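You operate a simulated robot arm through the tools that you are given. There is no shell and no other tool. Be economical: measure what you need, move in short steps, check, and stop when the job is done.

Carry out the task below with a simulated two-armed robot. There is one attempt and no reset: what you move stays moved.

Task
Take the rag from the left grid paper and lay it out flat on the left part of the left bench.

It is judged by the outcome, as a careful person would: the job done as asked, and still so three seconds after it is handed in. It fails if anything else is knocked over, pushed out of place, dropped, spilled or broken.

Robot
Two 7-joint arms with two-finger parallel grippers on one trunk, on a base that drives. Base frame: it is fixed to the floor where the robot stands at the start and does not move with it; the origin is under the middle of the robot, x ahead of it, y to its left, z up. Lengths are in cm, angles in degrees, forces in N, time in s.
The left shoulder is at the start at [7.3, 17.3, 109.3], the right one opposite. Places, roughly: left part of the left bench [30, 170, 80]. Payload 3.43 kg a hand.
The tool frame of a hand sits at the grasp point between the pads (the TCP): z along the fingers, y along the line on which they close. The tips reach 3.4 cm beyond it. Largest opening 12.8 cm; finger width 2.4, thickness 1.2; the body of the gripper, 4.8 by 13 cm, starts 9.6 cm behind the TCP.
Orientation is told as [roll, pitch, yaw] about the base's x, y, z axes, in that order, counted from this pose: with the fingers straight down and closing along the base's y, the tool's x points along the base's -x, its y along +y and its z along -z.

Tools
- The arms move only by the tool arm_command. It takes "left_commands", "right_commands" or both (then of equal length, played together; a hand with none holds still); each is a list that holds one entry, the list of rows, each a list of 7 numbers: the shift along the base's x, y, z in cm, then the turn, a rotation vector about the base's x, y, z in degrees, then the opening, from 0 (shut) to 1 (fully open). In form: [[[dx, dy, dz, rx, ry, rz, jaw], ...]]. A call has 1 to 10 rows; each row is the pose to reach, as a shift and turn from the pose commanded when the call began. Each row takes 0.2 s and may step no farther than 5 cm and 8.6 degrees from the row before; otherwise, or with a gripper value out of range, the whole call is refused. Where a pose cannot be reached the arm comes as near as it can. A force on the tool above 40 N (or 10 N above the force at the start of the call, whichever is more), or a blocked arm, ends the call early, and 0.2 s more pass. Each finger travels about 15.3 cm/s and halts on what it meets, pressing with about 39 N; the grip force reading is that of the motor and also rises with nothing between the fingers. The clock runs only during rows and for 0.2 s after the last one: add rows that repeat a pose to give the fingers time. The reply holds the time, the measured pose of the TCP, the force on the tool along the base axes, the opening and the grip force, in the units named above and with some noise.
- Cameras (640 x 400 px; columns grow to the right, rows downward): "scene" is now at [13.25, 3.12, 130.47]; the picture's right is [0.23, -0.97, 0.01], its down [-0.70, -0.17, -0.69] and it looks along [0.68, 0.15, -0.72] (base axes); focal length 214 px, centre (320, 200). "left" rides on the left gripper at [7.6, 1.1, -16] in its tool frame; the picture's right is [-0.15, 0.99, 0.00], its down [-0.88, -0.13, -0.46] and it looks along [-0.45, -0.07, 0.89] (tool axes); focal length 234 px, centre (320, 200). "right" rides on the right gripper at [7.6, -1.1, -16] in its tool frame; the picture's right is [0.15, 0.99, 0.00], its down [-0.88, 0.13, -0.46] and it looks along [-0.45, 0.07, 0.89] (tool axes); focal length 234 px, centre (320, 200). There is no depth. A picture from a camera that has moved, and an enlarged one, comes with that camera's place and axes in the base frame and with its lens.
- snapshot(camera): a new picture of that camera. The clock stands still meanwhile.
- raise_lower(by): slides the trunk up (or, below 0, down) by that many cm; the arms and the scene camera ride with it, the base frame stays. It gives what a move gives, with no picture.
- steer(legs): drives the robot by 1 to 6 legs, each [ahead, left, turn to the left] in cm, cm and degrees, along the robot's own axes; the way and the turn of a leg run together, so that a leg with both is an arc; at most 150 cm and 180 degrees a leg. The arms and the cameras ride along, it lands a little off, and it stops where it bumps. It gives what a move gives.
- aim_head(pan, tilt): turns the head with the scene camera to pan (to the left, within 86 degrees either way) and tilt (down, from -29 to 69), counted from straight ahead of the robot. It gives what a move gives.
- zoom(camera, box): a new picture of the part [left, top, right, bottom] of that camera's present view, enlarged. The clock stands still meanwhile.
- sign_off(): hands the job in; it is judged then, once.

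Go step by step. Nothing tells you exact positions but the pictures and the camera data: compare them with the known pose of the tool, close in by small moves and look again before you grip or let go. The budget is 120 turns and 92 pictures, counting those below and the enlarged ones. Unless the task says otherwise, let go and move clear before handing in, and close with one line.

The tools are called after ">>>" as name(argument=value, ...) on one line, values as JSON. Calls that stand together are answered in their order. arm_command: Moves the arms, as the interface text tells. Its arguments: {"type":"object","properties":{"left_commands":{"type":"array"},"right_commands":{"type":"array"}},"required":[]} The other tools are called the same way: raise_lower (by) slides the trunk up or down; steer (legs) drives the base; aim_head (pan, tilt) turns the head that bears the scene camera; snapshot (camera) takes a picture; zoom (camera, box) takes an enlarged picture of a part of a camera's view; sign_off () hands the job in.

At the start:

```text
t: 0.0
left_ee_pos: [69.26, 21.94, 95.92]
left_tool_rot: [-0.6, 0.1, 0.3]
left_wrist_force: [0.7, 0.4, -0.1]
left_grip_width: 12.78
left_grip_force: 0.1
right_ee_pos: [41.87, -30.26, 97.38]
right_tool_rot: [-0.5, 0.2, 0.3]
right_wrist_force: [-0.7, -0.5, 0.6]
right_grip_width: 12.82
right_grip_force: 0.0
trunk travel left (down, up): [-57.5, 36.5]
robot x, y, heading: [0.04, 0.12, 0.1]
head pan, tilt: [13.0, 45.8]
```

scene: 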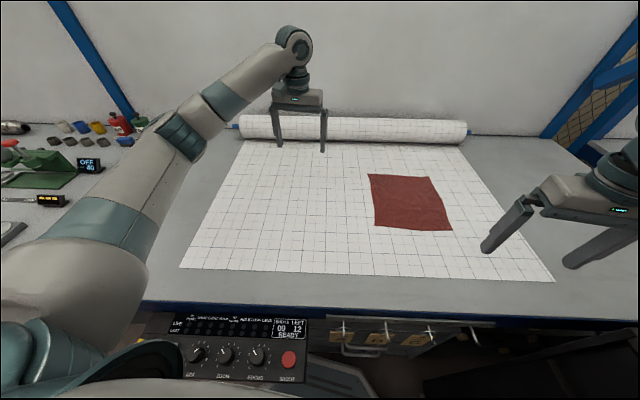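
right: 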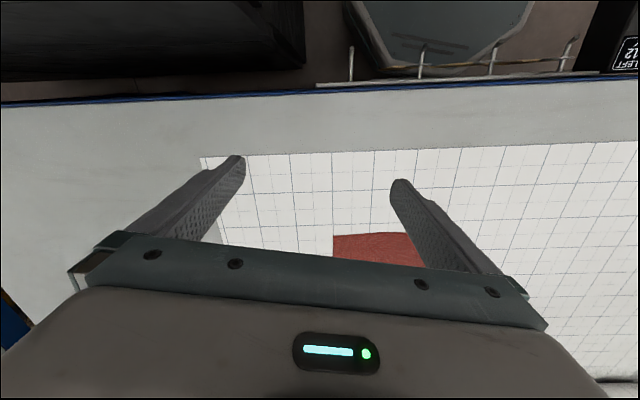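
left: 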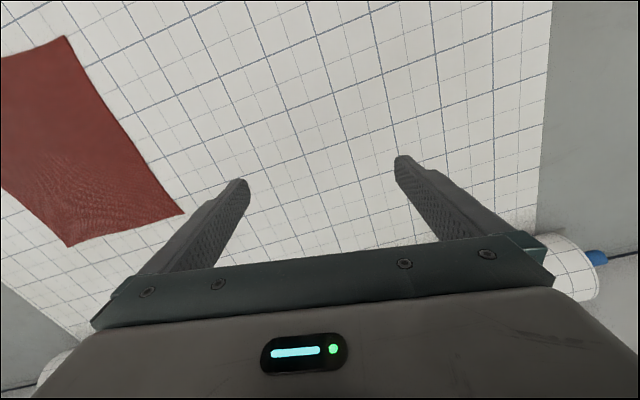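

A red rag lies on the grid paper in front of me. I'll look left and right to find out which papers, rags and benches there are.

>>> aim_head(pan=80, tilt=30)

>>> snapshot(camera="scene")

>>> aim_head(pan=-60, tilt=30)

>>> snapshot(camera="scene")

```text
t: 1.4
left_ee_pos: [69.14, 21.89, 96.06]
left_tool_rot: [-0.5, 0.1, 0.2]
left_wrist_force: [0.1, 0.2, -1.1]
left_grip_width: 12.81
left_grip_force: 0.1
right_ee_pos: [41.99, -30.26, 97.35]
right_tool_rot: [-0.5, 0.1, 0.4]
right_wrist_force: [0.1, 0.3, -0.4]
right_grip_width: 12.79
right_grip_force: 0.1
trunk travel left (down, up): [-57.5, 36.5]
robot x, y, heading: [0.19, 0.34, 0.3]
head pan, tilt: [80.0, 30.0]
```

```text
88 pictures are left
camera scene: at [6.84, 10.15, 132.81], right [0.99, -0.17, 0.0], down [-0.09, -0.5, -0.86], along [0.15, 0.85, -0.51], focal length 214 px, centre (320, 200)
```

scene: 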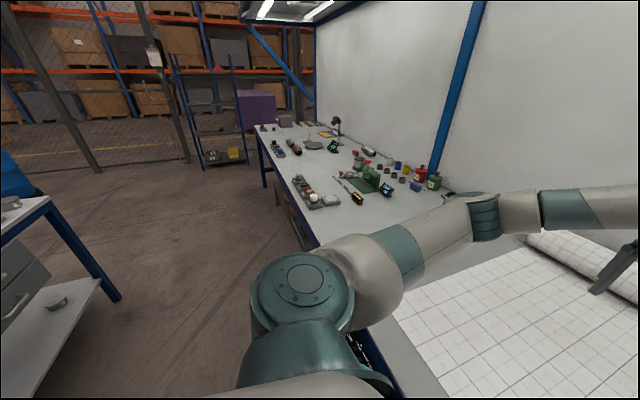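

```text
t: 3.6
left_ee_pos: [69.16, 22.01, 96.06]
left_tool_rot: [-0.5, 0.3, 0.2]
left_wrist_force: [-0.2, -1.1, 0.8]
left_grip_width: 12.8
left_grip_force: 0.1
right_ee_pos: [41.91, -30.26, 97.35]
right_tool_rot: [-0.5, 0.1, 0.3]
right_wrist_force: [-0.1, -0.2, 0.3]
right_grip_width: 12.8
right_grip_force: 0.1
trunk travel left (down, up): [-57.5, 36.5]
robot x, y, heading: [0.02, 0.05, 0.2]
head pan, tilt: [-60.0, 30.0]
```

```text
87 pictures are left
camera scene: at [9.85, -6.56, 132.95], right [-0.86, -0.5, 0.01], down [-0.25, 0.42, -0.87], along [0.43, -0.75, -0.49], focal length 214 px, centre (320, 200)
```

scene: 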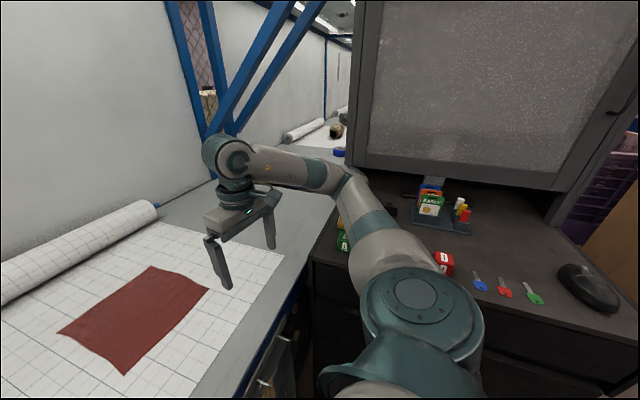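

The benches run about 10° off my axes. The rag, about 25×25 cm, lies on the paper in front of me, with another paper on a bench to the right. Next I'll zoom in on the destination.

>>> aim_head(pan=80, tilt=30)

>>> zoom(camera="scene", box=[220, 90, 480, 252])

>>> aim_head(pan=0, tilt=60)

>>> snapshot(camera="scene")

```text
t: 5.8
left_ee_pos: [69.15, 22.02, 96.13]
left_tool_rot: [-0.5, 0.2, 0.2]
left_wrist_force: [0.2, -0.2, 0.3]
left_grip_width: 12.81
left_grip_force: 0.1
right_ee_pos: [41.84, -30.3, 97.5]
right_tool_rot: [-0.5, 0.0, 0.4]
right_wrist_force: [0.4, -0.8, 0.1]
right_grip_width: 12.83
right_grip_force: 0.0
trunk travel left (down, up): [-57.5, 36.5]
robot x, y, heading: [-0.15, 0.03, 0.1]
head pan, tilt: [80.0, 30.0]
```

```text
2.46 times, centred on (350, 171) of scene
camera zoom: at [6.84, 10.16, 132.8], right [0.99, -0.17, 0.0], down [-0.09, -0.5, -0.86], along [0.15, 0.85, -0.51], focal length 528 px, centre (246, 271)
```

zoom: 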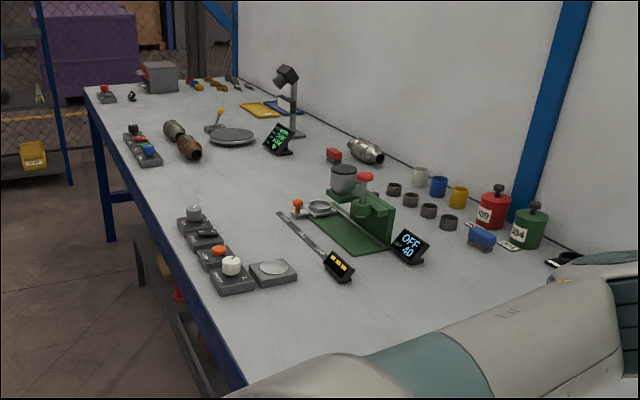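

```text
t: 7.4
left_ee_pos: [69.17, 21.93, 96.0]
left_tool_rot: [-0.5, 0.2, 0.1]
left_wrist_force: [0.8, -0.4, 0.3]
left_grip_width: 12.82
left_grip_force: 0.1
right_ee_pos: [41.92, -30.23, 97.37]
right_tool_rot: [-0.6, 0.1, 0.4]
right_wrist_force: [-0.2, 0.8, -0.3]
right_grip_width: 12.83
right_grip_force: 0.0
trunk travel left (down, up): [-57.5, 36.5]
robot x, y, heading: [-0.31, 0.15, -0.0]
head pan, tilt: [0.0, 60.0]
```

```text
85 pictures are left
camera scene: at [11.95, 1.24, 128.66], right [0.0, -1.0, 0.01], down [-0.87, -0.01, -0.5], along [0.5, -0.01, -0.87], focal length 214 px, centre (320, 200)
```

scene: 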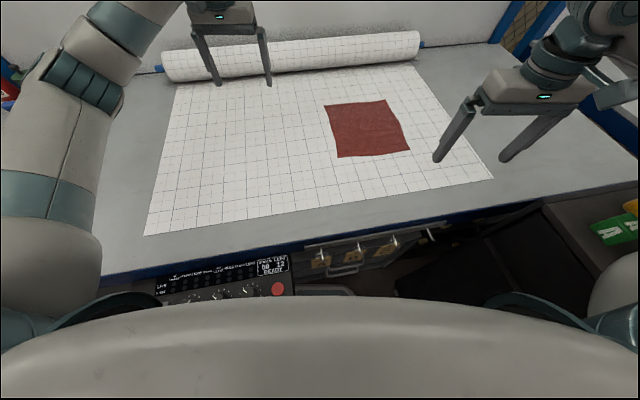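

The only rag here is the red one, on the paper in front of me. The free spot is around [29,160]. I'll line the base up with the bench (about 9.7°) and move slightly right, so both hands can take the rag's near corners.

>>> steer(legs=[[0, -6, 9.7]])

>>> snapshot(camera="scene")

```text
t: 8.4
left_ee_pos: [65.12, 26.53, 96.37]
left_tool_rot: [0.0, 0.0, 9.8]
left_wrist_force: [-0.6, 0.3, 0.0]
left_grip_width: 12.82
left_grip_force: 0.1
right_ee_pos: [46.81, -29.58, 97.22]
right_tool_rot: [0.1, 0.0, 9.9]
right_wrist_force: [-0.4, -0.3, 0.6]
right_grip_width: 12.82
right_grip_force: 0.0
trunk travel left (down, up): [-57.5, 36.5]
robot x, y, heading: [0.65, -5.76, 9.5]
head pan, tilt: [0.0, 60.0]
```

```text
84 pictures are left
camera scene: at [12.04, -3.76, 128.68], right [0.17, -0.99, 0.0], down [-0.85, -0.15, -0.5], along [0.49, 0.08, -0.87], focal length 214 px, centre (320, 200)
```

scene: 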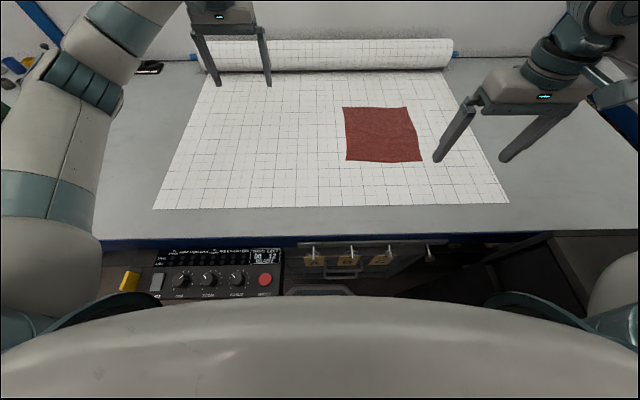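

The base is aligned. The rag's corners are roughly D[57.3,-4.6], C[61,-28.6], A[82.8,-1] and B[86.9,-24.9]. I'll turn both hands so they close fore-aft, and bring them above the near corners.

>>> arm_command(left_commands=[[[-0.74, -3.3, -0.4, 0, 0, -8.5, 1], [-1.5, -6.6, -0.8, 0, 0, -17, 1], [-2.2, -10, -1.2, 0, 0, -25.5, 1], [-3, -13.4, -1.6, 0, 0, -34, 1], [-3.7, -16.8, -2, 0, 0, -42.5, 1], [-4.4, -20, -2.4, 0, 0, -51, 1], [-5.2, -23.5, -2.8, 0, 0, -59.5, 1], [-6, -27, -3.2, 0, 0, -68, 1], [-6.7, -30.2, -3.6, 0, 0, -76.5, 1], [-7.4, -33.6, -4, 0, 0, -85, 1]]], right_commands=[[[1.4, 0.35, -0.4, 0, 0, 8.5, 1], [2.8, 0.7, -0.8, 0, 0, 17, 1], [4.2, 1, -1.2, 0, 0, 25.5, 1], [5.5, 1.4, -1.6, 0, 0, 34, 1], [6.9, 1.7, -2, 0, 0, 42.5, 1], [8.3, 2.1, -2.4, 0, 0, 51, 1], [9.7, 2.5, -2.8, 0, 0, 59.5, 1], [11, 2.8, -3.2, 0, 0, 68, 1], [12.4, 3.1, -3.6, 0, 0, 76.5, 1], [13.8, 3.5, -4, 0, 0, 85, 1]]])

>>> snapshot(camera="scene")

```text
t: 10.7
left_ee_pos: [57.52, -7.02, 92.41]
left_tool_rot: [0.1, -0.1, -75.2]
left_wrist_force: [1.3, 0.1, 0.3]
left_grip_width: 12.81
left_grip_force: 0.1
right_ee_pos: [50.85, -14.19, 94.63]
right_tool_rot: [-10.4, -9.4, 89.8]
right_wrist_force: [0.7, 0.2, -3.5]
right_grip_width: 12.82
right_grip_force: 0.2
right hand out of reach, approached as far as the arm can: row 7, 8, 9, 10
trunk travel left (down, up): [-57.5, 36.5]
robot x, y, heading: [0.48, -5.87, 9.8]
head pan, tilt: [0.0, 60.0]
```

```text
83 pictures are left
camera scene: at [11.87, -3.69, 128.71], right [0.17, -0.99, 0.0], down [-0.85, -0.15, -0.5], along [0.49, 0.08, -0.87], focal length 214 px, centre (320, 200)
```

scene: 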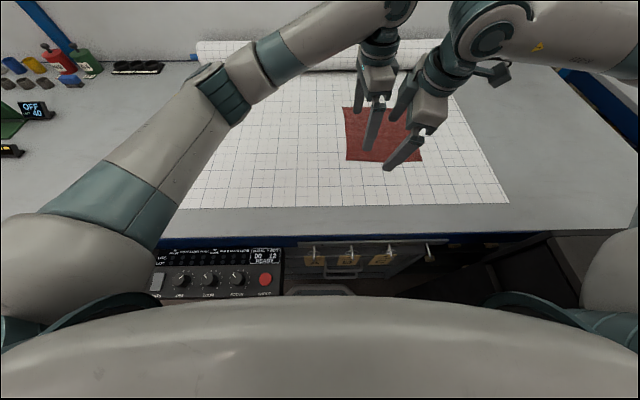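

The right wrist ran into a limit when turned +85°. I'll back it out the way it came.

>>> arm_command(right_commands=[[[-1.4, -0.35, 0.4, 0, 0, -8.5, 1], [-2.8, -0.7, 0.8, 0, 0, -17, 1], [-4.2, -1, 1.2, 0, 0, -25.5, 1], [-5.5, -1.4, 1.6, 0, 0, -34, 1], [-6.9, -1.7, 2, 0, 0, -42.5, 1], [-8.3, -2.1, 2.4, 0, 0, -51, 1], [-9.7, -2.5, 2.8, 0, 0, -59.5, 1], [-11, -2.8, 3.2, 0, 0, -68, 1], [-12.4, -3.1, 3.6, 0, 0, -76.5, 1], [-13.8, -3.5, 4, 0, 0, -85, 1]]])

```text
t: 12.8
left_ee_pos: [57.65, -7.02, 92.22]
left_tool_rot: [0.0, -0.1, -75.1]
left_wrist_force: [-0.2, -0.4, 0.1]
left_grip_width: 12.77
left_grip_force: 0.0
right_ee_pos: [39.7, -20.1, 93.72]
right_tool_rot: [-4.8, 0.8, 2.8]
right_wrist_force: [0.2, 0.0, 0.4]
right_grip_width: 12.81
right_grip_force: 0.0
right hand out of reach, approached as far as the arm can: row 6, 7, 8, 9, 10
trunk travel left (down, up): [-57.5, 36.5]
robot x, y, heading: [0.44, -5.94, 9.8]
head pan, tilt: [0.0, 60.0]
```

>>> arm_command(right_commands=[[[3, 0, 0, 0, 0, 0, 1], [6, 0, 0, 0, 0, 0, 1], [9, 0, 0, 0, 0, 0, 1], [12, 0, 0, 0, 0, 0, 1], [13, 0, 0, 0, 0, 0, 1], [13, 0, 0, 0, 0, 0, 1]]])

>>> snapshot(camera="scene")

```text
t: 14.2
left_ee_pos: [57.67, -7.22, 92.38]
left_tool_rot: [0.0, -0.1, -75.1]
left_wrist_force: [-0.2, -0.3, -0.4]
left_grip_width: 12.79
left_grip_force: 0.0
right_ee_pos: [52.79, -20.07, 93.58]
right_tool_rot: [-4.8, 0.6, 2.9]
right_wrist_force: [-0.1, 0.4, 0.1]
right_grip_width: 12.81
right_grip_force: 0.0
trunk travel left (down, up): [-57.5, 36.5]
robot x, y, heading: [0.77, -5.58, 10.0]
head pan, tilt: [0.0, 60.0]
```

```text
82 pictures are left
camera scene: at [12.03, -3.82, 128.69], right [0.17, -0.99, 0.0], down [-0.85, -0.15, -0.5], along [0.49, 0.09, -0.87], focal length 214 px, centre (320, 200)
```

scene: 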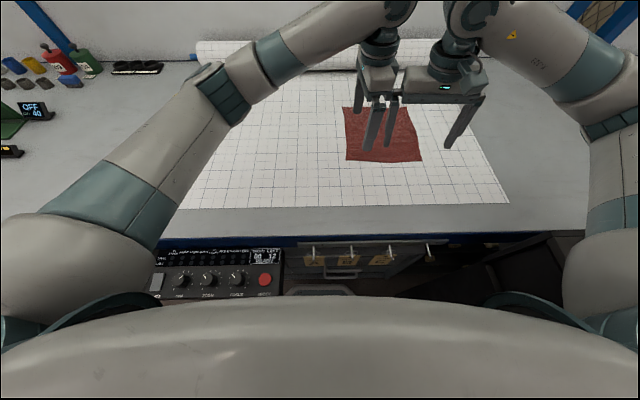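

The right arm is free again. I'll level it, move it outward, then turn it the other way.

>>> arm_command(right_commands=[[[2, -2, 0.5, 2.4, -0.3, 0, 1], [4, -4, 1, 4.8, -0.6, 0, 1], [6, -6, 1, 4.8, -0.6, 0, 1], [7.8, -8, 1, 4.8, -0.6, 0, 1], [7.8, -8, 1, 4.8, -0.6, 0, 1]]])

>>> arm_command(right_commands=[[[0, 0, 0, 0, 0, -8.4, 1], [0, 0, 0, 0, 0, -16.8, 1], [0, 0, 0, 0, 0, -25.2, 1], [0, 0, 0, 0, 0, -33.6, 1], [0, 0, 0, 0, 0, -42, 1], [0, 0, 0, 0, 0, -50.4, 1], [0, 0, 0, 0, 0, -58.8, 1], [0, 0, 0, 0, 0, -67.2, 1], [0, 0, 0, 0, 0, -75.6, 1], [0, 0, 0, 0, 0, -83, 1]]])

>>> snapshot(camera="scene")

```text
t: 15.4
left_ee_pos: [57.75, -7.01, 92.27]
left_tool_rot: [-0.1, 0.0, -75.1]
left_wrist_force: [0.5, 1.1, -0.4]
left_grip_width: 12.78
left_grip_force: 0.1
right_ee_pos: [60.65, -28.01, 94.52]
right_tool_rot: [0.1, -0.2, 2.8]
right_wrist_force: [-0.9, 0.1, -0.1]
right_grip_width: 12.82
right_grip_force: 0.1
trunk travel left (down, up): [-57.5, 36.5]
robot x, y, heading: [0.42, -6.07, 9.7]
head pan, tilt: [0.0, 60.0]
```

```text
t: 17.6
left_ee_pos: [57.66, -7.06, 92.36]
left_tool_rot: [0.1, 0.0, -75.2]
left_wrist_force: [0.0, 0.6, 0.6]
left_grip_width: 12.81
left_grip_force: 0.1
right_ee_pos: [60.48, -28.06, 94.69]
right_tool_rot: [0.0, -0.2, -80.4]
right_wrist_force: [-0.4, 0.0, -0.7]
right_grip_width: 12.78
right_grip_force: 0.0
trunk travel left (down, up): [-57.5, 36.5]
robot x, y, heading: [0.56, -5.91, 9.8]
head pan, tilt: [0.0, 60.0]
```

```text
81 pictures are left
camera scene: at [12.02, -3.82, 128.69], right [0.17, -0.99, 0.0], down [-0.85, -0.15, -0.5], along [0.49, 0.09, -0.87], focal length 214 px, centre (320, 200)
```

scene: 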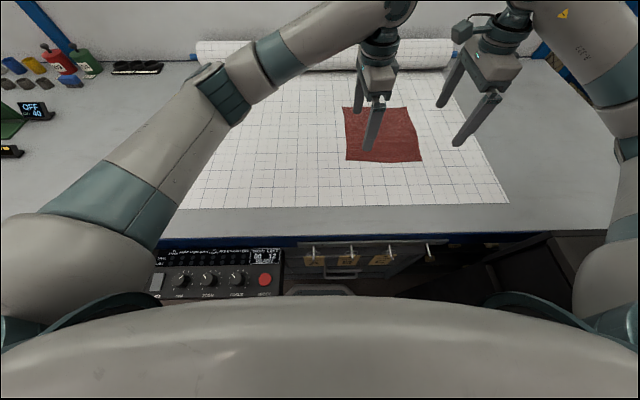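

Both hands now close fore-aft. I'll square the left yaw, narrow the jaws and come down to about 3 cm above the rag's edge, then look.

>>> arm_command(left_commands=[[[0.5, 0.1, -3, 0, 0, -5, 0.36], [1, 0.1, -6, 0, 0, -5, 0.36], [1, 0.1, -9, 0, 0, -5, 0.36], [1, 0.1, -9, 0, 0, -5, 0.36]]], right_commands=[[[0.5, 1, -3, 0, 0, 0, 0.36], [1.1, 2.1, -6.5, 0, 0, 0, 0.36], [1.1, 2.1, -11.3, 0, 0, 0, 0.36], [1.1, 2.1, -11.3, 0, 0, 0, 0.36]]])

>>> zoom(camera="scene", box=[300, 60, 500, 185])

>>> snapshot(camera="left")

>>> snapshot(camera="right")

```text
t: 18.5
left_ee_pos: [58.66, -6.91, 84.71]
left_tool_rot: [0.4, -0.5, -80.3]
left_wrist_force: [-2.5, 2.1, 12.7]
left_grip_width: 4.71
left_grip_force: 1.2
right_ee_pos: [61.65, -25.8, 84.74]
right_tool_rot: [0.3, -0.4, -80.1]
right_wrist_force: [-1.9, 1.0, 9.8]
right_grip_width: 4.69
right_grip_force: 0.2
trunk travel left (down, up): [-57.5, 36.5]
robot x, y, heading: [0.25, -6.03, 9.7]
head pan, tilt: [0.0, 60.0]
stopped in row 4 (left hand): the force on the tool passed its limit (the readings are from after the stop); the commanded pose is now the measured one
```

```text
3.20 times, centred on (400, 122) of scene
camera zoom: at [11.84, -3.59, 128.77], right [0.17, -0.99, 0.0], down [-0.85, -0.15, -0.5], along [0.49, 0.08, -0.87], focal length 686 px, centre (64, 448)
```

zoom: 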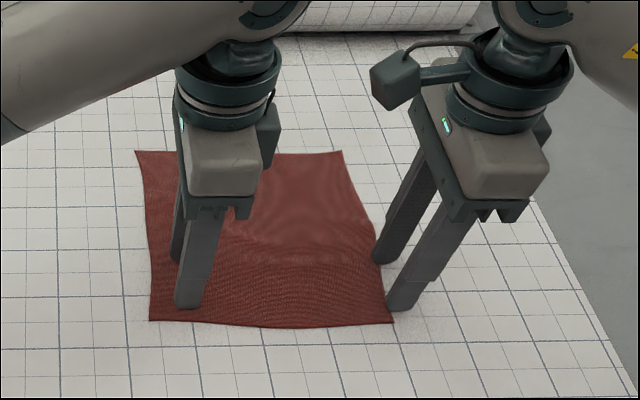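

```text
79 pictures are left
camera left: at [58.37, 0.85, 100.61], right [1.0, 0.02, 0.01], down [0.02, -0.89, 0.46], along [0.02, -0.46, -0.89], focal length 234 px, centre (320, 200)
```

left: 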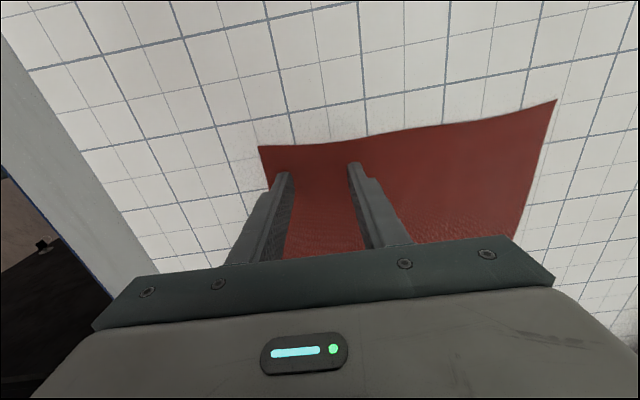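

```text
78 pictures are left
camera right: at [59.14, -18.59, 100.58], right [0.95, 0.31, 0.01], down [0.28, -0.84, 0.46], along [0.15, -0.44, -0.89], focal length 234 px, centre (320, 200)
```

right: 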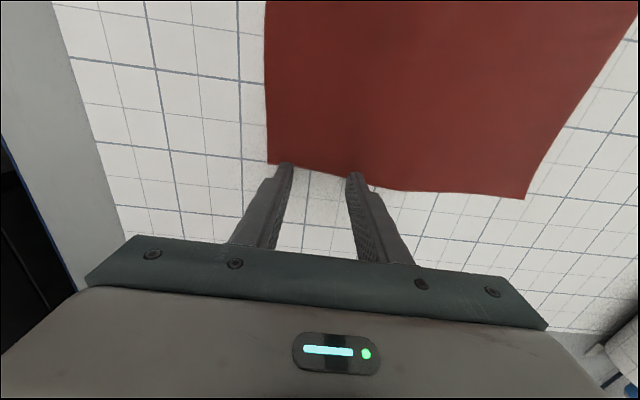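

The tips touched at about z≈81.3, and the rays from two cameras agree, so the surface is really near z≈80.8. That puts the corners at D[53.4,-4.5] and C[56.7,-26.5]. I'll lift 2.5 cm and reposition the hands.

>>> arm_command(left_commands=[[[0, 0, 2.5, 0, 0, 0, 0.36], [-4.1, 0, 2.5, 0, 0, 0, 0.36], [-4.1, 0, 2.5, 0, 0, 0, 0.36]]], right_commands=[[[0, 0, 2.5, 0, 0, 0, 0.36], [-4.5, 1.9, 2.5, 0, 0, 0, 0.36], [-4.5, 1.9, 2.5, 0, 0, 0, 0.36]]])

>>> zoom(camera="scene", box=[300, 60, 500, 185])

>>> snapshot(camera="left")

>>> snapshot(camera="right")

```text
t: 19.3
left_ee_pos: [54.73, -7.02, 86.84]
left_tool_rot: [0.2, -0.3, -80.2]
left_wrist_force: [-0.5, -0.7, 1.1]
left_grip_width: 4.58
left_grip_force: 0.1
right_ee_pos: [57.2, -24.19, 86.84]
right_tool_rot: [0.1, -0.1, -80.3]
right_wrist_force: [0.6, -0.5, -0.3]
right_grip_width: 4.62
right_grip_force: 0.1
trunk travel left (down, up): [-57.5, 36.5]
robot x, y, heading: [0.82, -5.65, 9.8]
head pan, tilt: [0.0, 60.0]
```

```text
3.20 times, centred on (400, 122) of scene
camera zoom: at [12.17, -3.89, 128.66], right [0.17, -0.99, 0.0], down [-0.85, -0.15, -0.5], along [0.49, 0.09, -0.87], focal length 686 px, centre (64, 448)
```

zoom: 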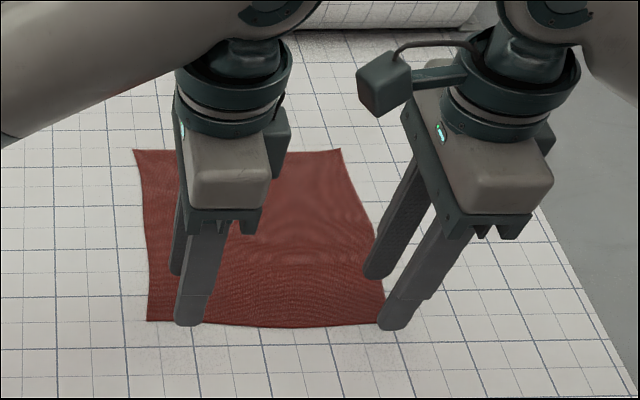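

```text
76 pictures are left
camera left: at [54.48, 0.54, 102.83], right [1.0, 0.02, 0.0], down [0.02, -0.89, 0.46], along [0.01, -0.46, -0.89], focal length 234 px, centre (320, 200)
```

left: 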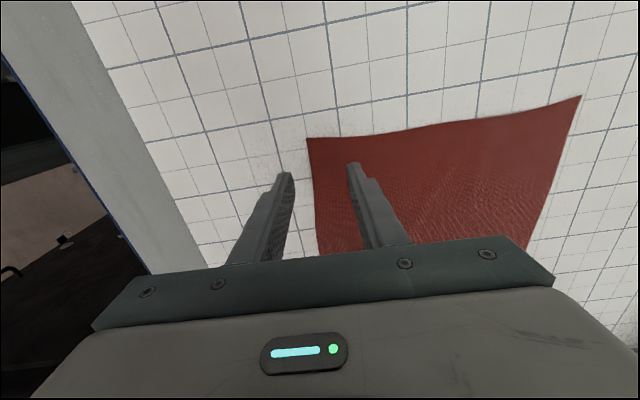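

```text
75 pictures are left
camera right: at [54.8, -16.93, 102.7], right [0.95, 0.31, 0.0], down [0.28, -0.84, 0.46], along [0.15, -0.44, -0.89], focal length 234 px, centre (320, 200)
```

right: 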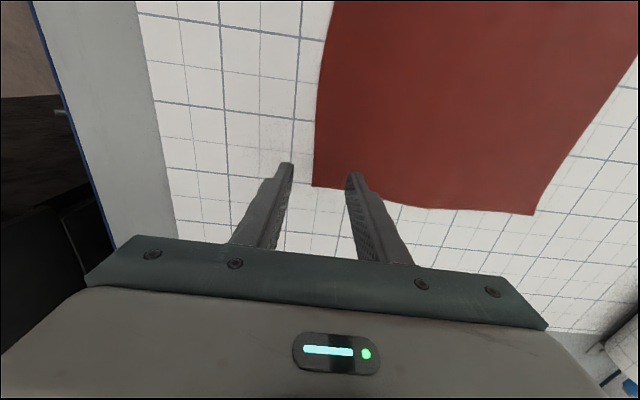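

The corners match my estimates now. I'll lower both hands onto the rag with a little pressure.

>>> arm_command(left_commands=[[[0.3, 0.1, -1.2, 0, 0, 0, 0.36], [0.3, 0.1, -2.0, 0, 0, 0, 0.36], [0.3, 0.1, -2.4, 0, 0, 0, 0.36], [0.3, 0.1, -2.4, 0, 0, 0, 0.36]]], right_commands=[[[0.9, 0.8, -1.2, 0, 0, 0, 0.36], [0.9, 0.8, -2.0, 0, 0, 0, 0.36], [0.9, 0.8, -2.4, 0, 0, 0, 0.36], [0.9, 0.8, -2.4, 0, 0, 0, 0.36]]])

>>> snapshot(camera="left")

>>> snapshot(camera="right")

```text
t: 20.3
left_ee_pos: [54.91, -7.06, 84.64]
left_tool_rot: [0.4, -0.5, -80.2]
left_wrist_force: [1.2, -0.5, 6.8]
left_grip_width: 4.65
left_grip_force: 0.6
right_ee_pos: [58.08, -23.36, 84.58]
right_tool_rot: [0.3, -0.3, -80.1]
right_wrist_force: [-0.2, -0.6, 7.5]
right_grip_width: 4.62
right_grip_force: 0.4
trunk travel left (down, up): [-57.5, 36.5]
robot x, y, heading: [0.73, -5.96, 10.0]
head pan, tilt: [0.0, 60.0]
```

```text
74 pictures are left
camera left: at [54.65, 0.71, 100.59], right [1.0, 0.02, 0.01], down [0.02, -0.89, 0.46], along [0.02, -0.46, -0.89], focal length 234 px, centre (320, 200)
```

left: 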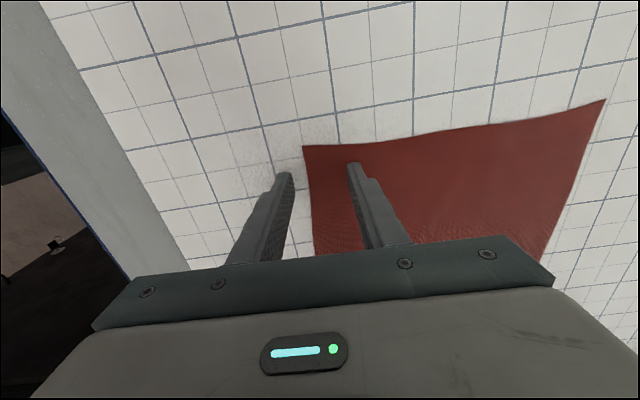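

```text
73 pictures are left
camera right: at [55.59, -16.08, 100.55], right [0.95, 0.31, 0.01], down [0.28, -0.84, 0.46], along [0.15, -0.44, -0.89], focal length 234 px, centre (320, 200)
```

right: 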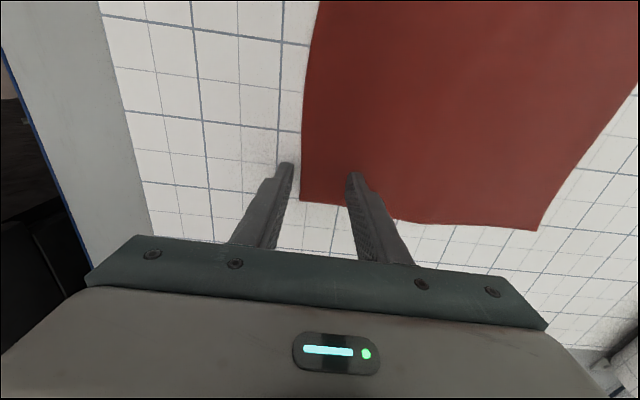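

Each hand has one finger on the rag and one just outside its edge, touching with about 7 N. I'll close slowly.

>>> arm_command(left_commands=[[[0, 0, 0, 0, 0, 0, 0.28], [0, 0, 0, 0, 0, 0, 0.2], [0, 0, 0, 0, 0, 0, 0.12], [0, 0, 0, 0, 0, 0, 0.04], [0, 0, 0, 0, 0, 0, 0], [0, 0, 0, 0, 0, 0, 0]]], right_commands=[[[0, 0, 0, 0, 0, 0, 0.28], [0, 0, 0, 0, 0, 0, 0.2], [0, 0, 0, 0, 0, 0, 0.12], [0, 0, 0, 0, 0, 0, 0.04], [0, 0, 0, 0, 0, 0, 0], [0, 0, 0, 0, 0, 0, 0]]])

>>> snapshot(camera="left")

>>> snapshot(camera="right")

>>> zoom(camera="scene", box=[300, 60, 500, 185])

```text
t: 21.7
left_ee_pos: [54.88, -7.07, 84.64]
left_tool_rot: [0.3, -0.4, -80.2]
left_wrist_force: [2.7, 0.4, 11.0]
left_grip_width: 0.27
left_grip_force: 37.6
right_ee_pos: [58.02, -23.15, 84.6]
right_tool_rot: [0.3, -0.3, -80.0]
right_wrist_force: [-2.4, -0.7, 12.3]
right_grip_width: 0.25
right_grip_force: 37.4
trunk travel left (down, up): [-57.5, 36.5]
robot x, y, heading: [0.66, -5.96, 10.0]
head pan, tilt: [0.0, 60.0]
```

```text
72 pictures are left
camera left: at [54.58, 0.73, 100.61], right [1.0, 0.02, 0.01], down [0.02, -0.89, 0.46], along [0.02, -0.46, -0.89], focal length 234 px, centre (320, 200)
```

left: 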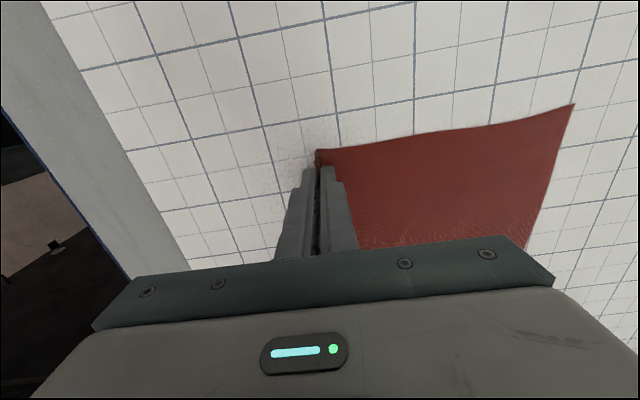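

```text
71 pictures are left
camera right: at [55.5, -16.05, 100.55], right [0.95, 0.31, 0.0], down [0.28, -0.84, 0.46], along [0.15, -0.44, -0.89], focal length 234 px, centre (320, 200)
```

right: 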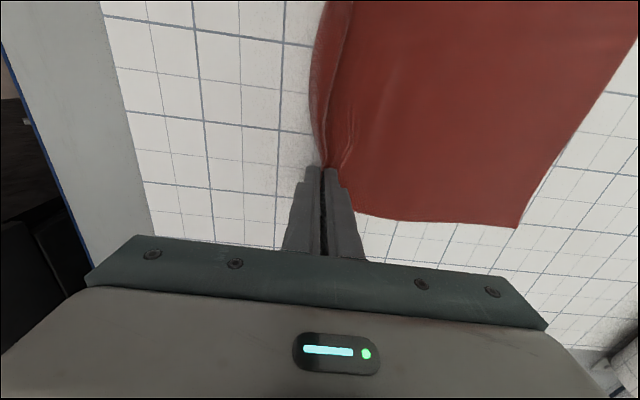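

```text
3.20 times, centred on (400, 122) of scene
camera zoom: at [11.82, -3.78, 128.72], right [0.17, -0.99, 0.0], down [-0.85, -0.15, -0.5], along [0.49, 0.09, -0.87], focal length 686 px, centre (64, 448)
```

zoom: 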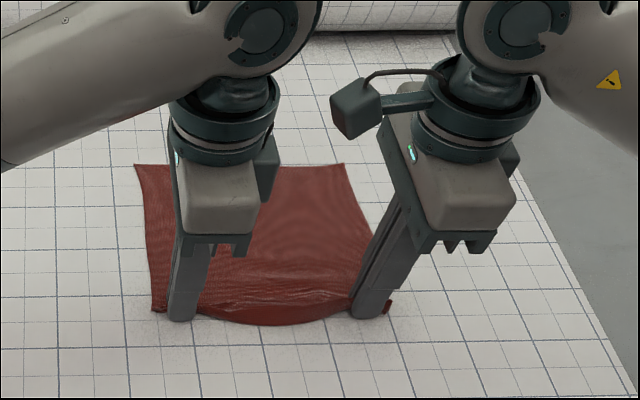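

Both hands look as if they have gripped the rag's edge (width about 0.26). I'll lift a little and check.

>>> arm_command(left_commands=[[[0, 0, 2, 0, 0, 0, 0], [0, 0, 4, 0, 0, 0, 0], [0, 0, 7, 0, 0, 0, 0], [0, 0, 10, 0, 0, 0, 0], [0, 0, 10, 0, 0, 0, 0]]], right_commands=[[[0, 0, 2, 0, 0, 0, 0], [0, 0, 4, 0, 0, 0, 0], [0, 0, 7, 0, 0, 0, 0], [0, 0, 10, 0, 0, 0, 0], [0, 0, 10, 0, 0, 0, 0]]])

>>> zoom(camera="scene", box=[270, 60, 500, 204])

```text
t: 22.9
left_ee_pos: [55.1, -6.88, 94.46]
left_tool_rot: [0.2, -0.5, -80.2]
left_wrist_force: [0.4, 0.1, -0.1]
left_grip_width: 0.3
left_grip_force: 37.3
right_ee_pos: [58.08, -23.33, 94.57]
right_tool_rot: [0.1, -0.2, -80.1]
right_wrist_force: [0.6, 1.2, -0.1]
right_grip_width: 0.23
right_grip_force: 37.6
trunk travel left (down, up): [-57.5, 36.5]
robot x, y, heading: [0.66, -6.05, 9.8]
head pan, tilt: [0.0, 60.0]
```

```text
2.78 times, centred on (385, 132) of scene
camera zoom: at [12.13, -3.83, 128.68], right [0.17, -0.99, 0.0], down [-0.85, -0.15, -0.5], along [0.49, 0.09, -0.87], focal length 596 px, centre (139, 389)
```

zoom: 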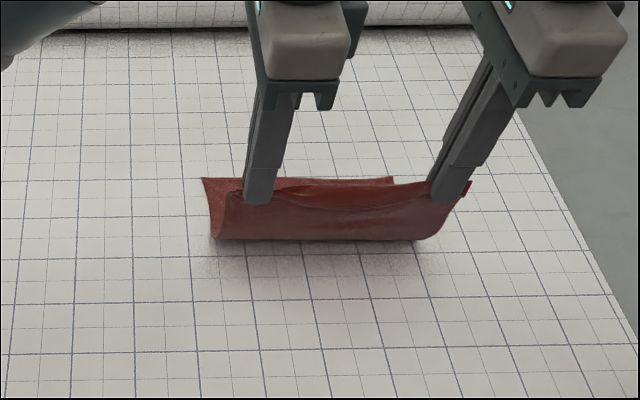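

The rag hangs well from both hands. I'll raise it clear with the arms and the trunk.

>>> arm_command(left_commands=[[[0, 0, 3, 0, 0, 0, 0], [0, 0, 6, 0, 0, 0, 0], [0, 0, 10, 0, 0, 0, 0], [0, 0, 10, 0, 0, 0, 0]]], right_commands=[[[0, 0, 3, 0, 0, 0, 0], [-0.1, -0.4, 6, 0, 0, 0, 0], [-0.2, -0.7, 10, 0, 0, 0, 0], [-0.2, -0.7, 10, 0, 0, 0, 0]]])

>>> raise_lower(by=20)

>>> snapshot(camera="scene")

```text
t: 23.9
left_ee_pos: [55.11, -7.09, 104.59]
left_tool_rot: [0.3, -0.4, -80.3]
left_wrist_force: [1.2, -8.0, -0.7]
left_grip_width: 0.29
left_grip_force: 37.4
right_ee_pos: [58.07, -23.94, 104.41]
right_tool_rot: [0.1, -0.1, -80.1]
right_wrist_force: [-1.5, 8.0, -0.3]
right_grip_width: 0.22
right_grip_force: 37.8
trunk travel left (down, up): [-57.5, 36.5]
robot x, y, heading: [0.52, -5.88, 9.8]
head pan, tilt: [0.0, 60.0]
```

```text
t: 26.0
left_ee_pos: [55.03, -6.91, 124.54]
left_tool_rot: [0.3, -0.3, -80.3]
left_wrist_force: [3.0, -10.0, 0.3]
left_grip_width: 0.28
left_grip_force: 37.7
right_ee_pos: [57.92, -23.88, 124.55]
right_tool_rot: [0.2, -0.2, -80.2]
right_wrist_force: [-1.2, 10.1, -0.9]
right_grip_width: 0.23
right_grip_force: 37.2
trunk travel left (down, up): [-77.5, 16.5]
robot x, y, heading: [0.41, -5.67, 9.8]
head pan, tilt: [0.0, 60.0]
```

```text
68 pictures are left
camera scene: at [12.08, -3.82, 148.68], right [0.17, -0.99, 0.0], down [-0.85, -0.15, -0.5], along [0.49, 0.09, -0.87], focal length 214 px, centre (320, 200)
```

scene: 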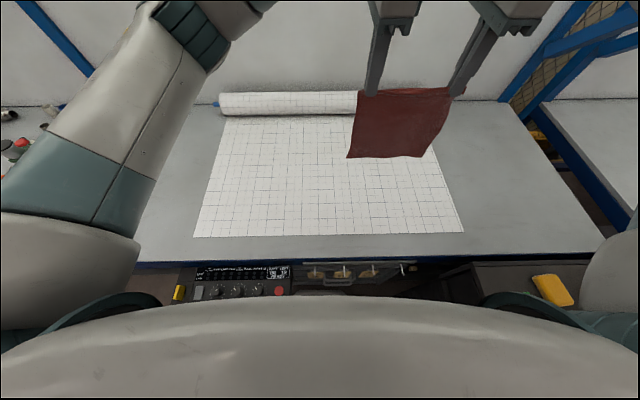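

The rag hangs flat and taut. I'll ease the tension a little, back off and slide left along the benches, stopping halfway to look.

>>> arm_command(right_commands=[[[0, 0.3, 0, 0, 0, 0, 0], [0, 0.4, 0, 0, 0, 0, 0]]])

>>> steer(legs=[[-15, 0, 0], [0, 85, 0]])

>>> aim_head(pan=40, tilt=45)

>>> snapshot(camera="scene")

```text
t: 26.6
left_ee_pos: [54.97, -6.94, 124.53]
left_tool_rot: [0.3, -0.3, -80.2]
left_wrist_force: [0.6, -3.9, 0.9]
left_grip_width: 0.29
left_grip_force: 37.8
right_ee_pos: [57.98, -23.57, 124.4]
right_tool_rot: [0.3, -0.3, -80.3]
right_wrist_force: [-1.3, 3.2, 0.6]
right_grip_width: 0.23
right_grip_force: 36.7
trunk travel left (down, up): [-77.5, 16.5]
robot x, y, heading: [0.19, -5.74, 9.9]
head pan, tilt: [0.0, 60.0]
```

```text
t: 32.1
left_ee_pos: [25.72, 73.98, 124.54]
left_tool_rot: [0.3, -0.4, -80.4]
left_wrist_force: [0.2, -2.0, 0.2]
left_grip_width: 0.27
left_grip_force: 37.9
right_ee_pos: [28.6, 57.24, 124.37]
right_tool_rot: [0.2, -0.2, -80.1]
right_wrist_force: [-1.5, 1.4, 0.0]
right_grip_width: 0.23
right_grip_force: 36.8
trunk travel left (down, up): [-77.5, 16.5]
robot x, y, heading: [-28.55, 74.84, 9.7]
head pan, tilt: [0.0, 60.0]
```

```text
t: 33.2
left_ee_pos: [25.6, 73.85, 124.63]
left_tool_rot: [0.3, -0.4, -80.3]
left_wrist_force: [0.6, -0.2, -1.2]
left_grip_width: 0.28
left_grip_force: 37.8
right_ee_pos: [28.6, 57.21, 124.48]
right_tool_rot: [0.3, -0.1, -80.0]
right_wrist_force: [-1.6, 2.0, 0.4]
right_grip_width: 0.22
right_grip_force: 37.0
trunk travel left (down, up): [-77.5, 16.5]
robot x, y, heading: [-28.64, 75.04, 9.7]
head pan, tilt: [40.0, 45.0]
```

```text
67 pictures are left
camera scene: at [-18.53, 82.07, 150.63], right [0.76, -0.65, 0.0], down [-0.46, -0.54, -0.71], along [0.46, 0.54, -0.71], focal length 214 px, centre (320, 200)
```

scene: 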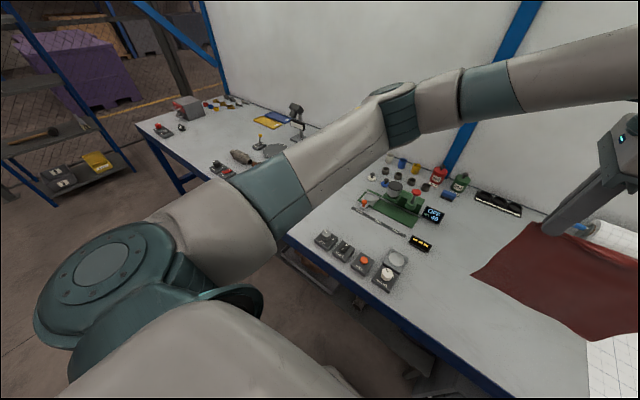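

The way is clear. I'll continue left.

>>> steer(legs=[[0, 82, 0]])

>>> aim_head(pan=0, tilt=52)

>>> snapshot(camera="scene")

```text
t: 37.6
left_ee_pos: [11.71, 155.01, 124.49]
left_tool_rot: [0.3, -0.4, -80.3]
left_wrist_force: [-0.7, -0.3, -0.1]
left_grip_width: 0.3
left_grip_force: 37.3
right_ee_pos: [14.67, 138.29, 124.39]
right_tool_rot: [0.2, -0.2, -80.2]
right_wrist_force: [0.3, 1.5, -0.3]
right_grip_width: 0.23
right_grip_force: 36.9
trunk travel left (down, up): [-77.5, 16.5]
robot x, y, heading: [-43.06, 156.49, 9.8]
head pan, tilt: [40.0, 45.0]
```

```text
t: 38.6
left_ee_pos: [11.83, 155.01, 124.42]
left_tool_rot: [0.3, -0.4, -80.3]
left_wrist_force: [0.1, -0.8, -1.2]
left_grip_width: 0.29
left_grip_force: 38.0
right_ee_pos: [14.6, 138.37, 124.56]
right_tool_rot: [0.2, -0.2, -80.3]
right_wrist_force: [0.2, 0.5, 0.4]
right_grip_width: 0.24
right_grip_force: 37.4
trunk travel left (down, up): [-77.5, 16.5]
robot x, y, heading: [-42.51, 156.56, 9.7]
head pan, tilt: [0.0, 52.0]
```

```text
66 pictures are left
camera scene: at [-30.36, 158.4, 149.68], right [0.17, -0.99, 0.0], down [-0.78, -0.13, -0.62], along [0.61, 0.1, -0.79], focal length 214 px, centre (320, 200)
```

scene: 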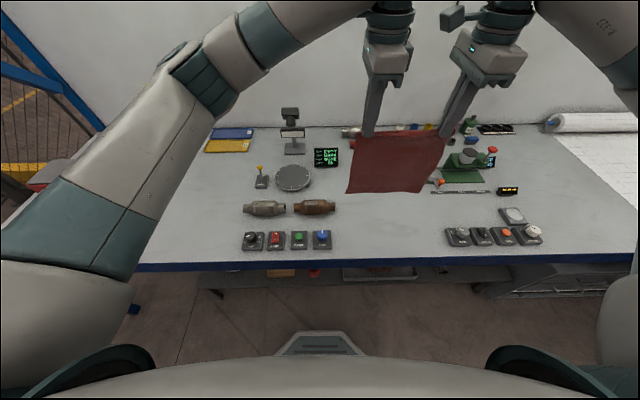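

The free patch is to the right of the scale and cylinder and left of the green set, 12–35 cm to the camera's right and 35–95 cm ahead. I'll shift right 3.5 cm and forward 9 cm.

>>> steer(legs=[[9, -3.5, 0]])

>>> snapshot(camera="scene")

```text
t: 39.8
left_ee_pos: [20.91, 152.95, 124.62]
left_tool_rot: [0.4, -0.4, -80.6]
left_wrist_force: [0.1, -1.1, 0.0]
left_grip_width: 0.3
left_grip_force: 38.1
right_ee_pos: [23.79, 136.43, 124.69]
right_tool_rot: [0.2, -0.3, -80.3]
right_wrist_force: [-0.6, 2.2, 0.3]
right_grip_width: 0.24
right_grip_force: 37.7
trunk travel left (down, up): [-77.5, 16.5]
robot x, y, heading: [-33.16, 154.0, 9.9]
head pan, tilt: [0.0, 52.0]
```

```text
65 pictures are left
camera scene: at [-21.2, 156.49, 149.71], right [0.17, -0.99, 0.0], down [-0.78, -0.13, -0.62], along [0.61, 0.1, -0.79], focal length 214 px, centre (320, 200)
```

scene: 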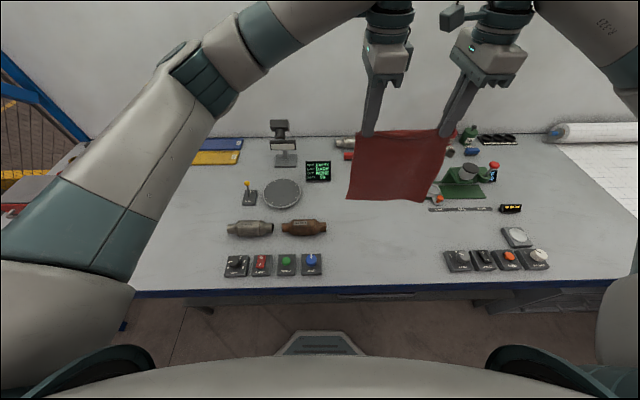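

Free space runs about 5–41 cm to the right; I'm aiming for the rag to cover 11–33 cm. I'll move both hands forward, slightly right and down, so the hem hangs a few cm above the bench.

>>> arm_command(left_commands=[[[2, 0, -1, 0, 0, 0, 0], [4, 0, -2.5, 0, 0, 0, 0], [6, 0, -4, 0, 0, 0, 0], [8, 0, -6, 0, 0, 0, 0], [10, 0, -8, 0, 0, 0, 0], [12, 0, -10, 0, 0, 0, 0], [14, 0, -12, 0, 0, 0, 0], [15.2, 0.1, -14, 0, 0, 0, 0], [15.2, 0.1, -16, 0, 0, 0, 0], [15.2, 0.1, -16, 0, 0, 0, 0]]], right_commands=[[[2, 0, -1, 0, 0, 0, 0], [4, 0, -2.5, 0, 0, 0, 0], [6, 0, -4, 0, 0, 0, 0], [8, 0, -6, 0, 0, 0, 0], [10, 0, -8, 0, 0, 0, 0], [12, 0, -10, 0, 0, 0, 0], [14, 0, -12, 0, 0, 0, 0], [15.2, 0.1, -14, 0, 0, 0, 0], [15.2, 0.1, -16, 0, 0, 0, 0], [15.2, 0.1, -16, 0, 0, 0, 0]]])

>>> snapshot(camera="scene")

>>> snapshot(camera="left")

```text
t: 42.0
left_ee_pos: [36.39, 153.11, 108.48]
left_tool_rot: [0.3, -0.4, -80.5]
left_wrist_force: [0.3, -0.5, 0.3]
left_grip_width: 0.29
left_grip_force: 37.3
right_ee_pos: [39.12, 136.61, 108.51]
right_tool_rot: [0.2, -0.2, -80.4]
right_wrist_force: [0.4, 0.7, -0.3]
right_grip_width: 0.26
right_grip_force: 37.5
trunk travel left (down, up): [-77.5, 16.5]
robot x, y, heading: [-33.37, 154.31, 9.5]
head pan, tilt: [0.0, 52.0]
```

```text
64 pictures are left
camera scene: at [-21.06, 156.46, 149.69], right [0.17, -0.99, 0.0], down [-0.78, -0.13, -0.62], along [0.61, 0.1, -0.79], focal length 214 px, centre (320, 200)
```

scene: 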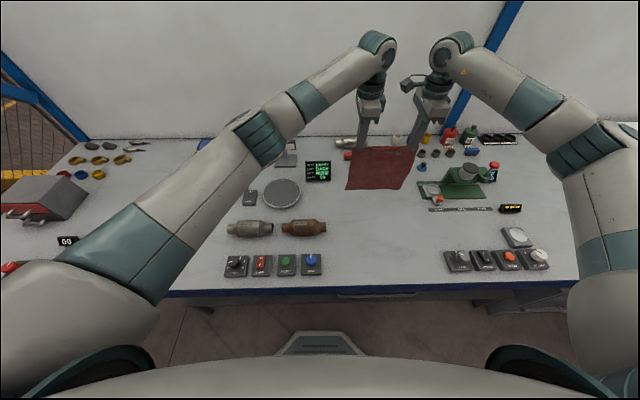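

```text
63 pictures are left
camera left: at [36.04, 160.84, 124.56], right [1.0, 0.02, 0.01], down [0.01, -0.89, 0.46], along [0.02, -0.46, -0.89], focal length 234 px, centre (320, 200)
```

left: 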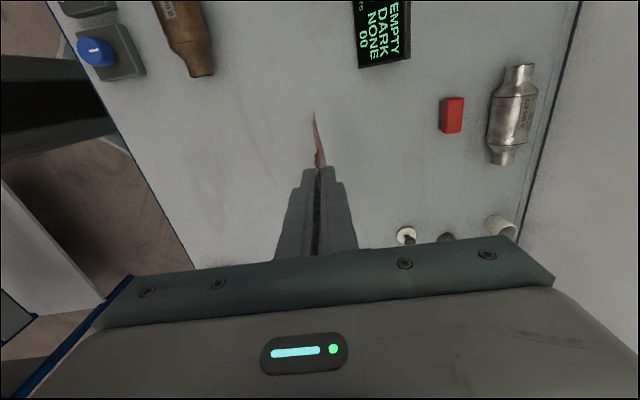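

The hem is just above the bench with a clear patch below. I'll lay the rag down, bringing the hands down and back together.

>>> arm_command(left_commands=[[[0, 0, -1.5, 0, 0, 0, 0], [0, 0, -3, 0, 0, 0, 0], [-1, -0.17, -4.2, 0, 0, 0, 0], [-2.2, -0.38, -5.4, 0, 0, 0, 0], [-3.4, -0.59, -6.6, 0, 0, 0, 0], [-4.6, -0.8, -7.8, 0, 0, 0, 0], [-5.8, -1.0, -9, 0, 0, 0, 0], [-7, -1.2, -10.2, 0, 0, 0, 0], [-7, -1.2, -10.2, 0, 0, 0, 0]]], right_commands=[[[0, 0, -1.5, 0, 0, 0, 0], [0, 0, -3, 0, 0, 0, 0], [-1, -0.17, -4.2, 0, 0, 0, 0], [-2.2, -0.38, -5.4, 0, 0, 0, 0], [-3.4, -0.59, -6.6, 0, 0, 0, 0], [-4.6, -0.8, -7.8, 0, 0, 0, 0], [-5.8, -1.0, -9, 0, 0, 0, 0], [-7, -1.2, -10.2, 0, 0, 0, 0], [-7, -1.2, -10.2, 0, 0, 0, 0]]])

>>> snapshot(camera="left")

>>> zoom(camera="scene", box=[270, 100, 510, 250])

```text
t: 44.0
left_ee_pos: [29.19, 151.9, 98.3]
left_tool_rot: [0.3, -0.3, -80.5]
left_wrist_force: [0.2, -2.1, -0.5]
left_grip_width: 0.28
left_grip_force: 37.5
right_ee_pos: [32.16, 135.26, 98.28]
right_tool_rot: [0.2, -0.2, -80.3]
right_wrist_force: [-0.4, 2.6, -0.8]
right_grip_width: 0.27
right_grip_force: 37.5
trunk travel left (down, up): [-77.5, 16.5]
robot x, y, heading: [-33.35, 154.31, 9.4]
head pan, tilt: [0.0, 52.0]
```

```text
62 pictures are left
camera left: at [29.01, 159.69, 114.3], right [1.0, 0.02, 0.01], down [0.01, -0.89, 0.46], along [0.01, -0.46, -0.89], focal length 234 px, centre (320, 200)
```

left: 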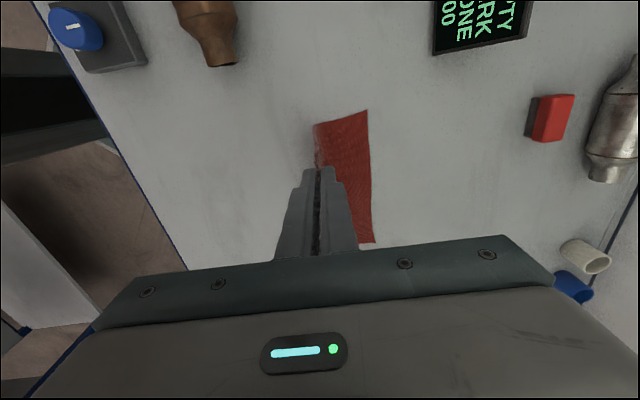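

```text
2.67 times, centred on (390, 175) of scene
camera zoom: at [-21.0, 156.47, 149.68], right [0.17, -0.99, 0.0], down [-0.78, -0.13, -0.62], along [0.61, 0.1, -0.79], focal length 572 px, centre (133, 267)
```

zoom: 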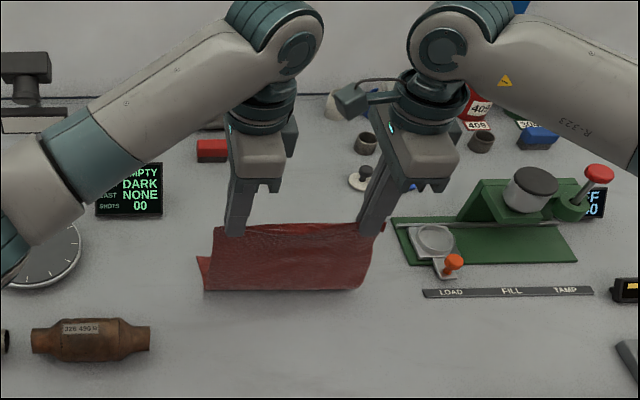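

It's laying out well, far edge down first. I'll carry on.

>>> arm_command(left_commands=[[[-1.4, -0.24, -1.4, 0, 0, 0, 0], [-2.8, -0.48, -2.8, 0, 0, 0, 0], [-4.2, -0.72, -4.2, 0, 0, 0, 0], [-5.6, -0.96, -5.6, 0, 0, 0, 0], [-7, -1.2, -7, 0, 0, 0, 0], [-8.4, -1.44, -8.4, 0, 0, 0, 0], [-9.5, -1.62, -9.6, 0, 0, 0, 0], [-9.5, -1.62, -9.6, 0, 0, 0, 0]]], right_commands=[[[-1.4, -0.24, -1.4, 0, 0, 0, 0], [-2.8, -0.48, -2.8, 0, 0, 0, 0], [-4.2, -0.72, -4.2, 0, 0, 0, 0], [-5.6, -0.96, -5.6, 0, 0, 0, 0], [-7, -1.2, -7, 0, 0, 0, 0], [-8.4, -1.44, -8.4, 0, 0, 0, 0], [-9.5, -1.62, -9.6, 0, 0, 0, 0], [-9.5, -1.62, -9.6, 0, 0, 0, 0]]])

>>> snapshot(camera="left")

>>> zoom(camera="scene", box=[230, 100, 510, 275])

```text
t: 45.8
left_ee_pos: [19.59, 150.28, 88.71]
left_tool_rot: [0.3, -0.4, -80.5]
left_wrist_force: [-0.1, -0.8, 0.6]
left_grip_width: 0.3
left_grip_force: 37.3
right_ee_pos: [22.61, 133.78, 88.66]
right_tool_rot: [0.1, -0.2, -80.2]
right_wrist_force: [-0.8, 1.8, -0.8]
right_grip_width: 0.25
right_grip_force: 37.3
trunk travel left (down, up): [-77.5, 16.5]
robot x, y, heading: [-33.33, 154.37, 9.6]
head pan, tilt: [0.0, 52.0]
```

```text
60 pictures are left
camera left: at [19.42, 158.03, 104.7], right [1.0, 0.02, 0.01], down [0.01, -0.89, 0.46], along [0.01, -0.46, -0.89], focal length 234 px, centre (320, 200)
```

left: 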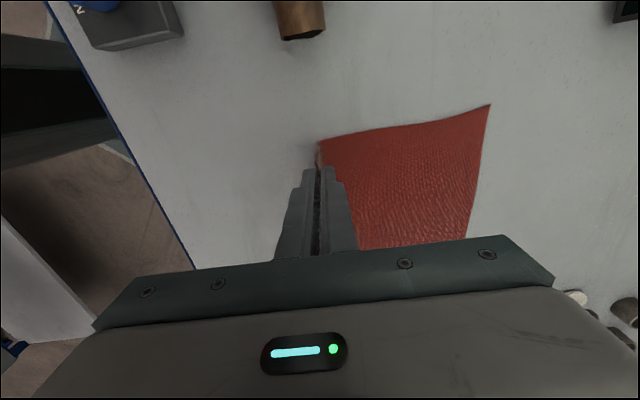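

```text
2.29 times, centred on (370, 188) of scene
camera zoom: at [-20.99, 156.46, 149.68], right [0.17, -0.99, 0.0], down [-0.78, -0.13, -0.62], along [0.61, 0.1, -0.79], focal length 490 px, centre (206, 229)
```

zoom: 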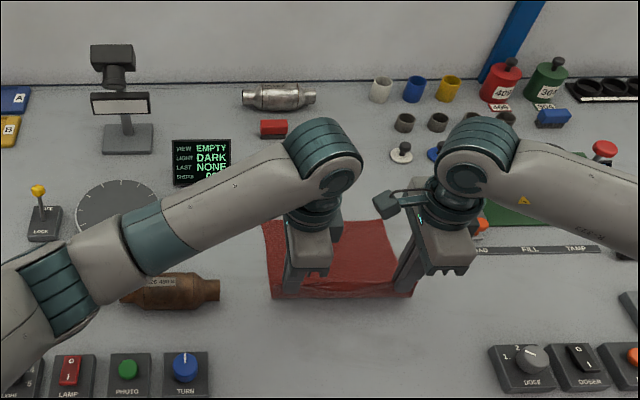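

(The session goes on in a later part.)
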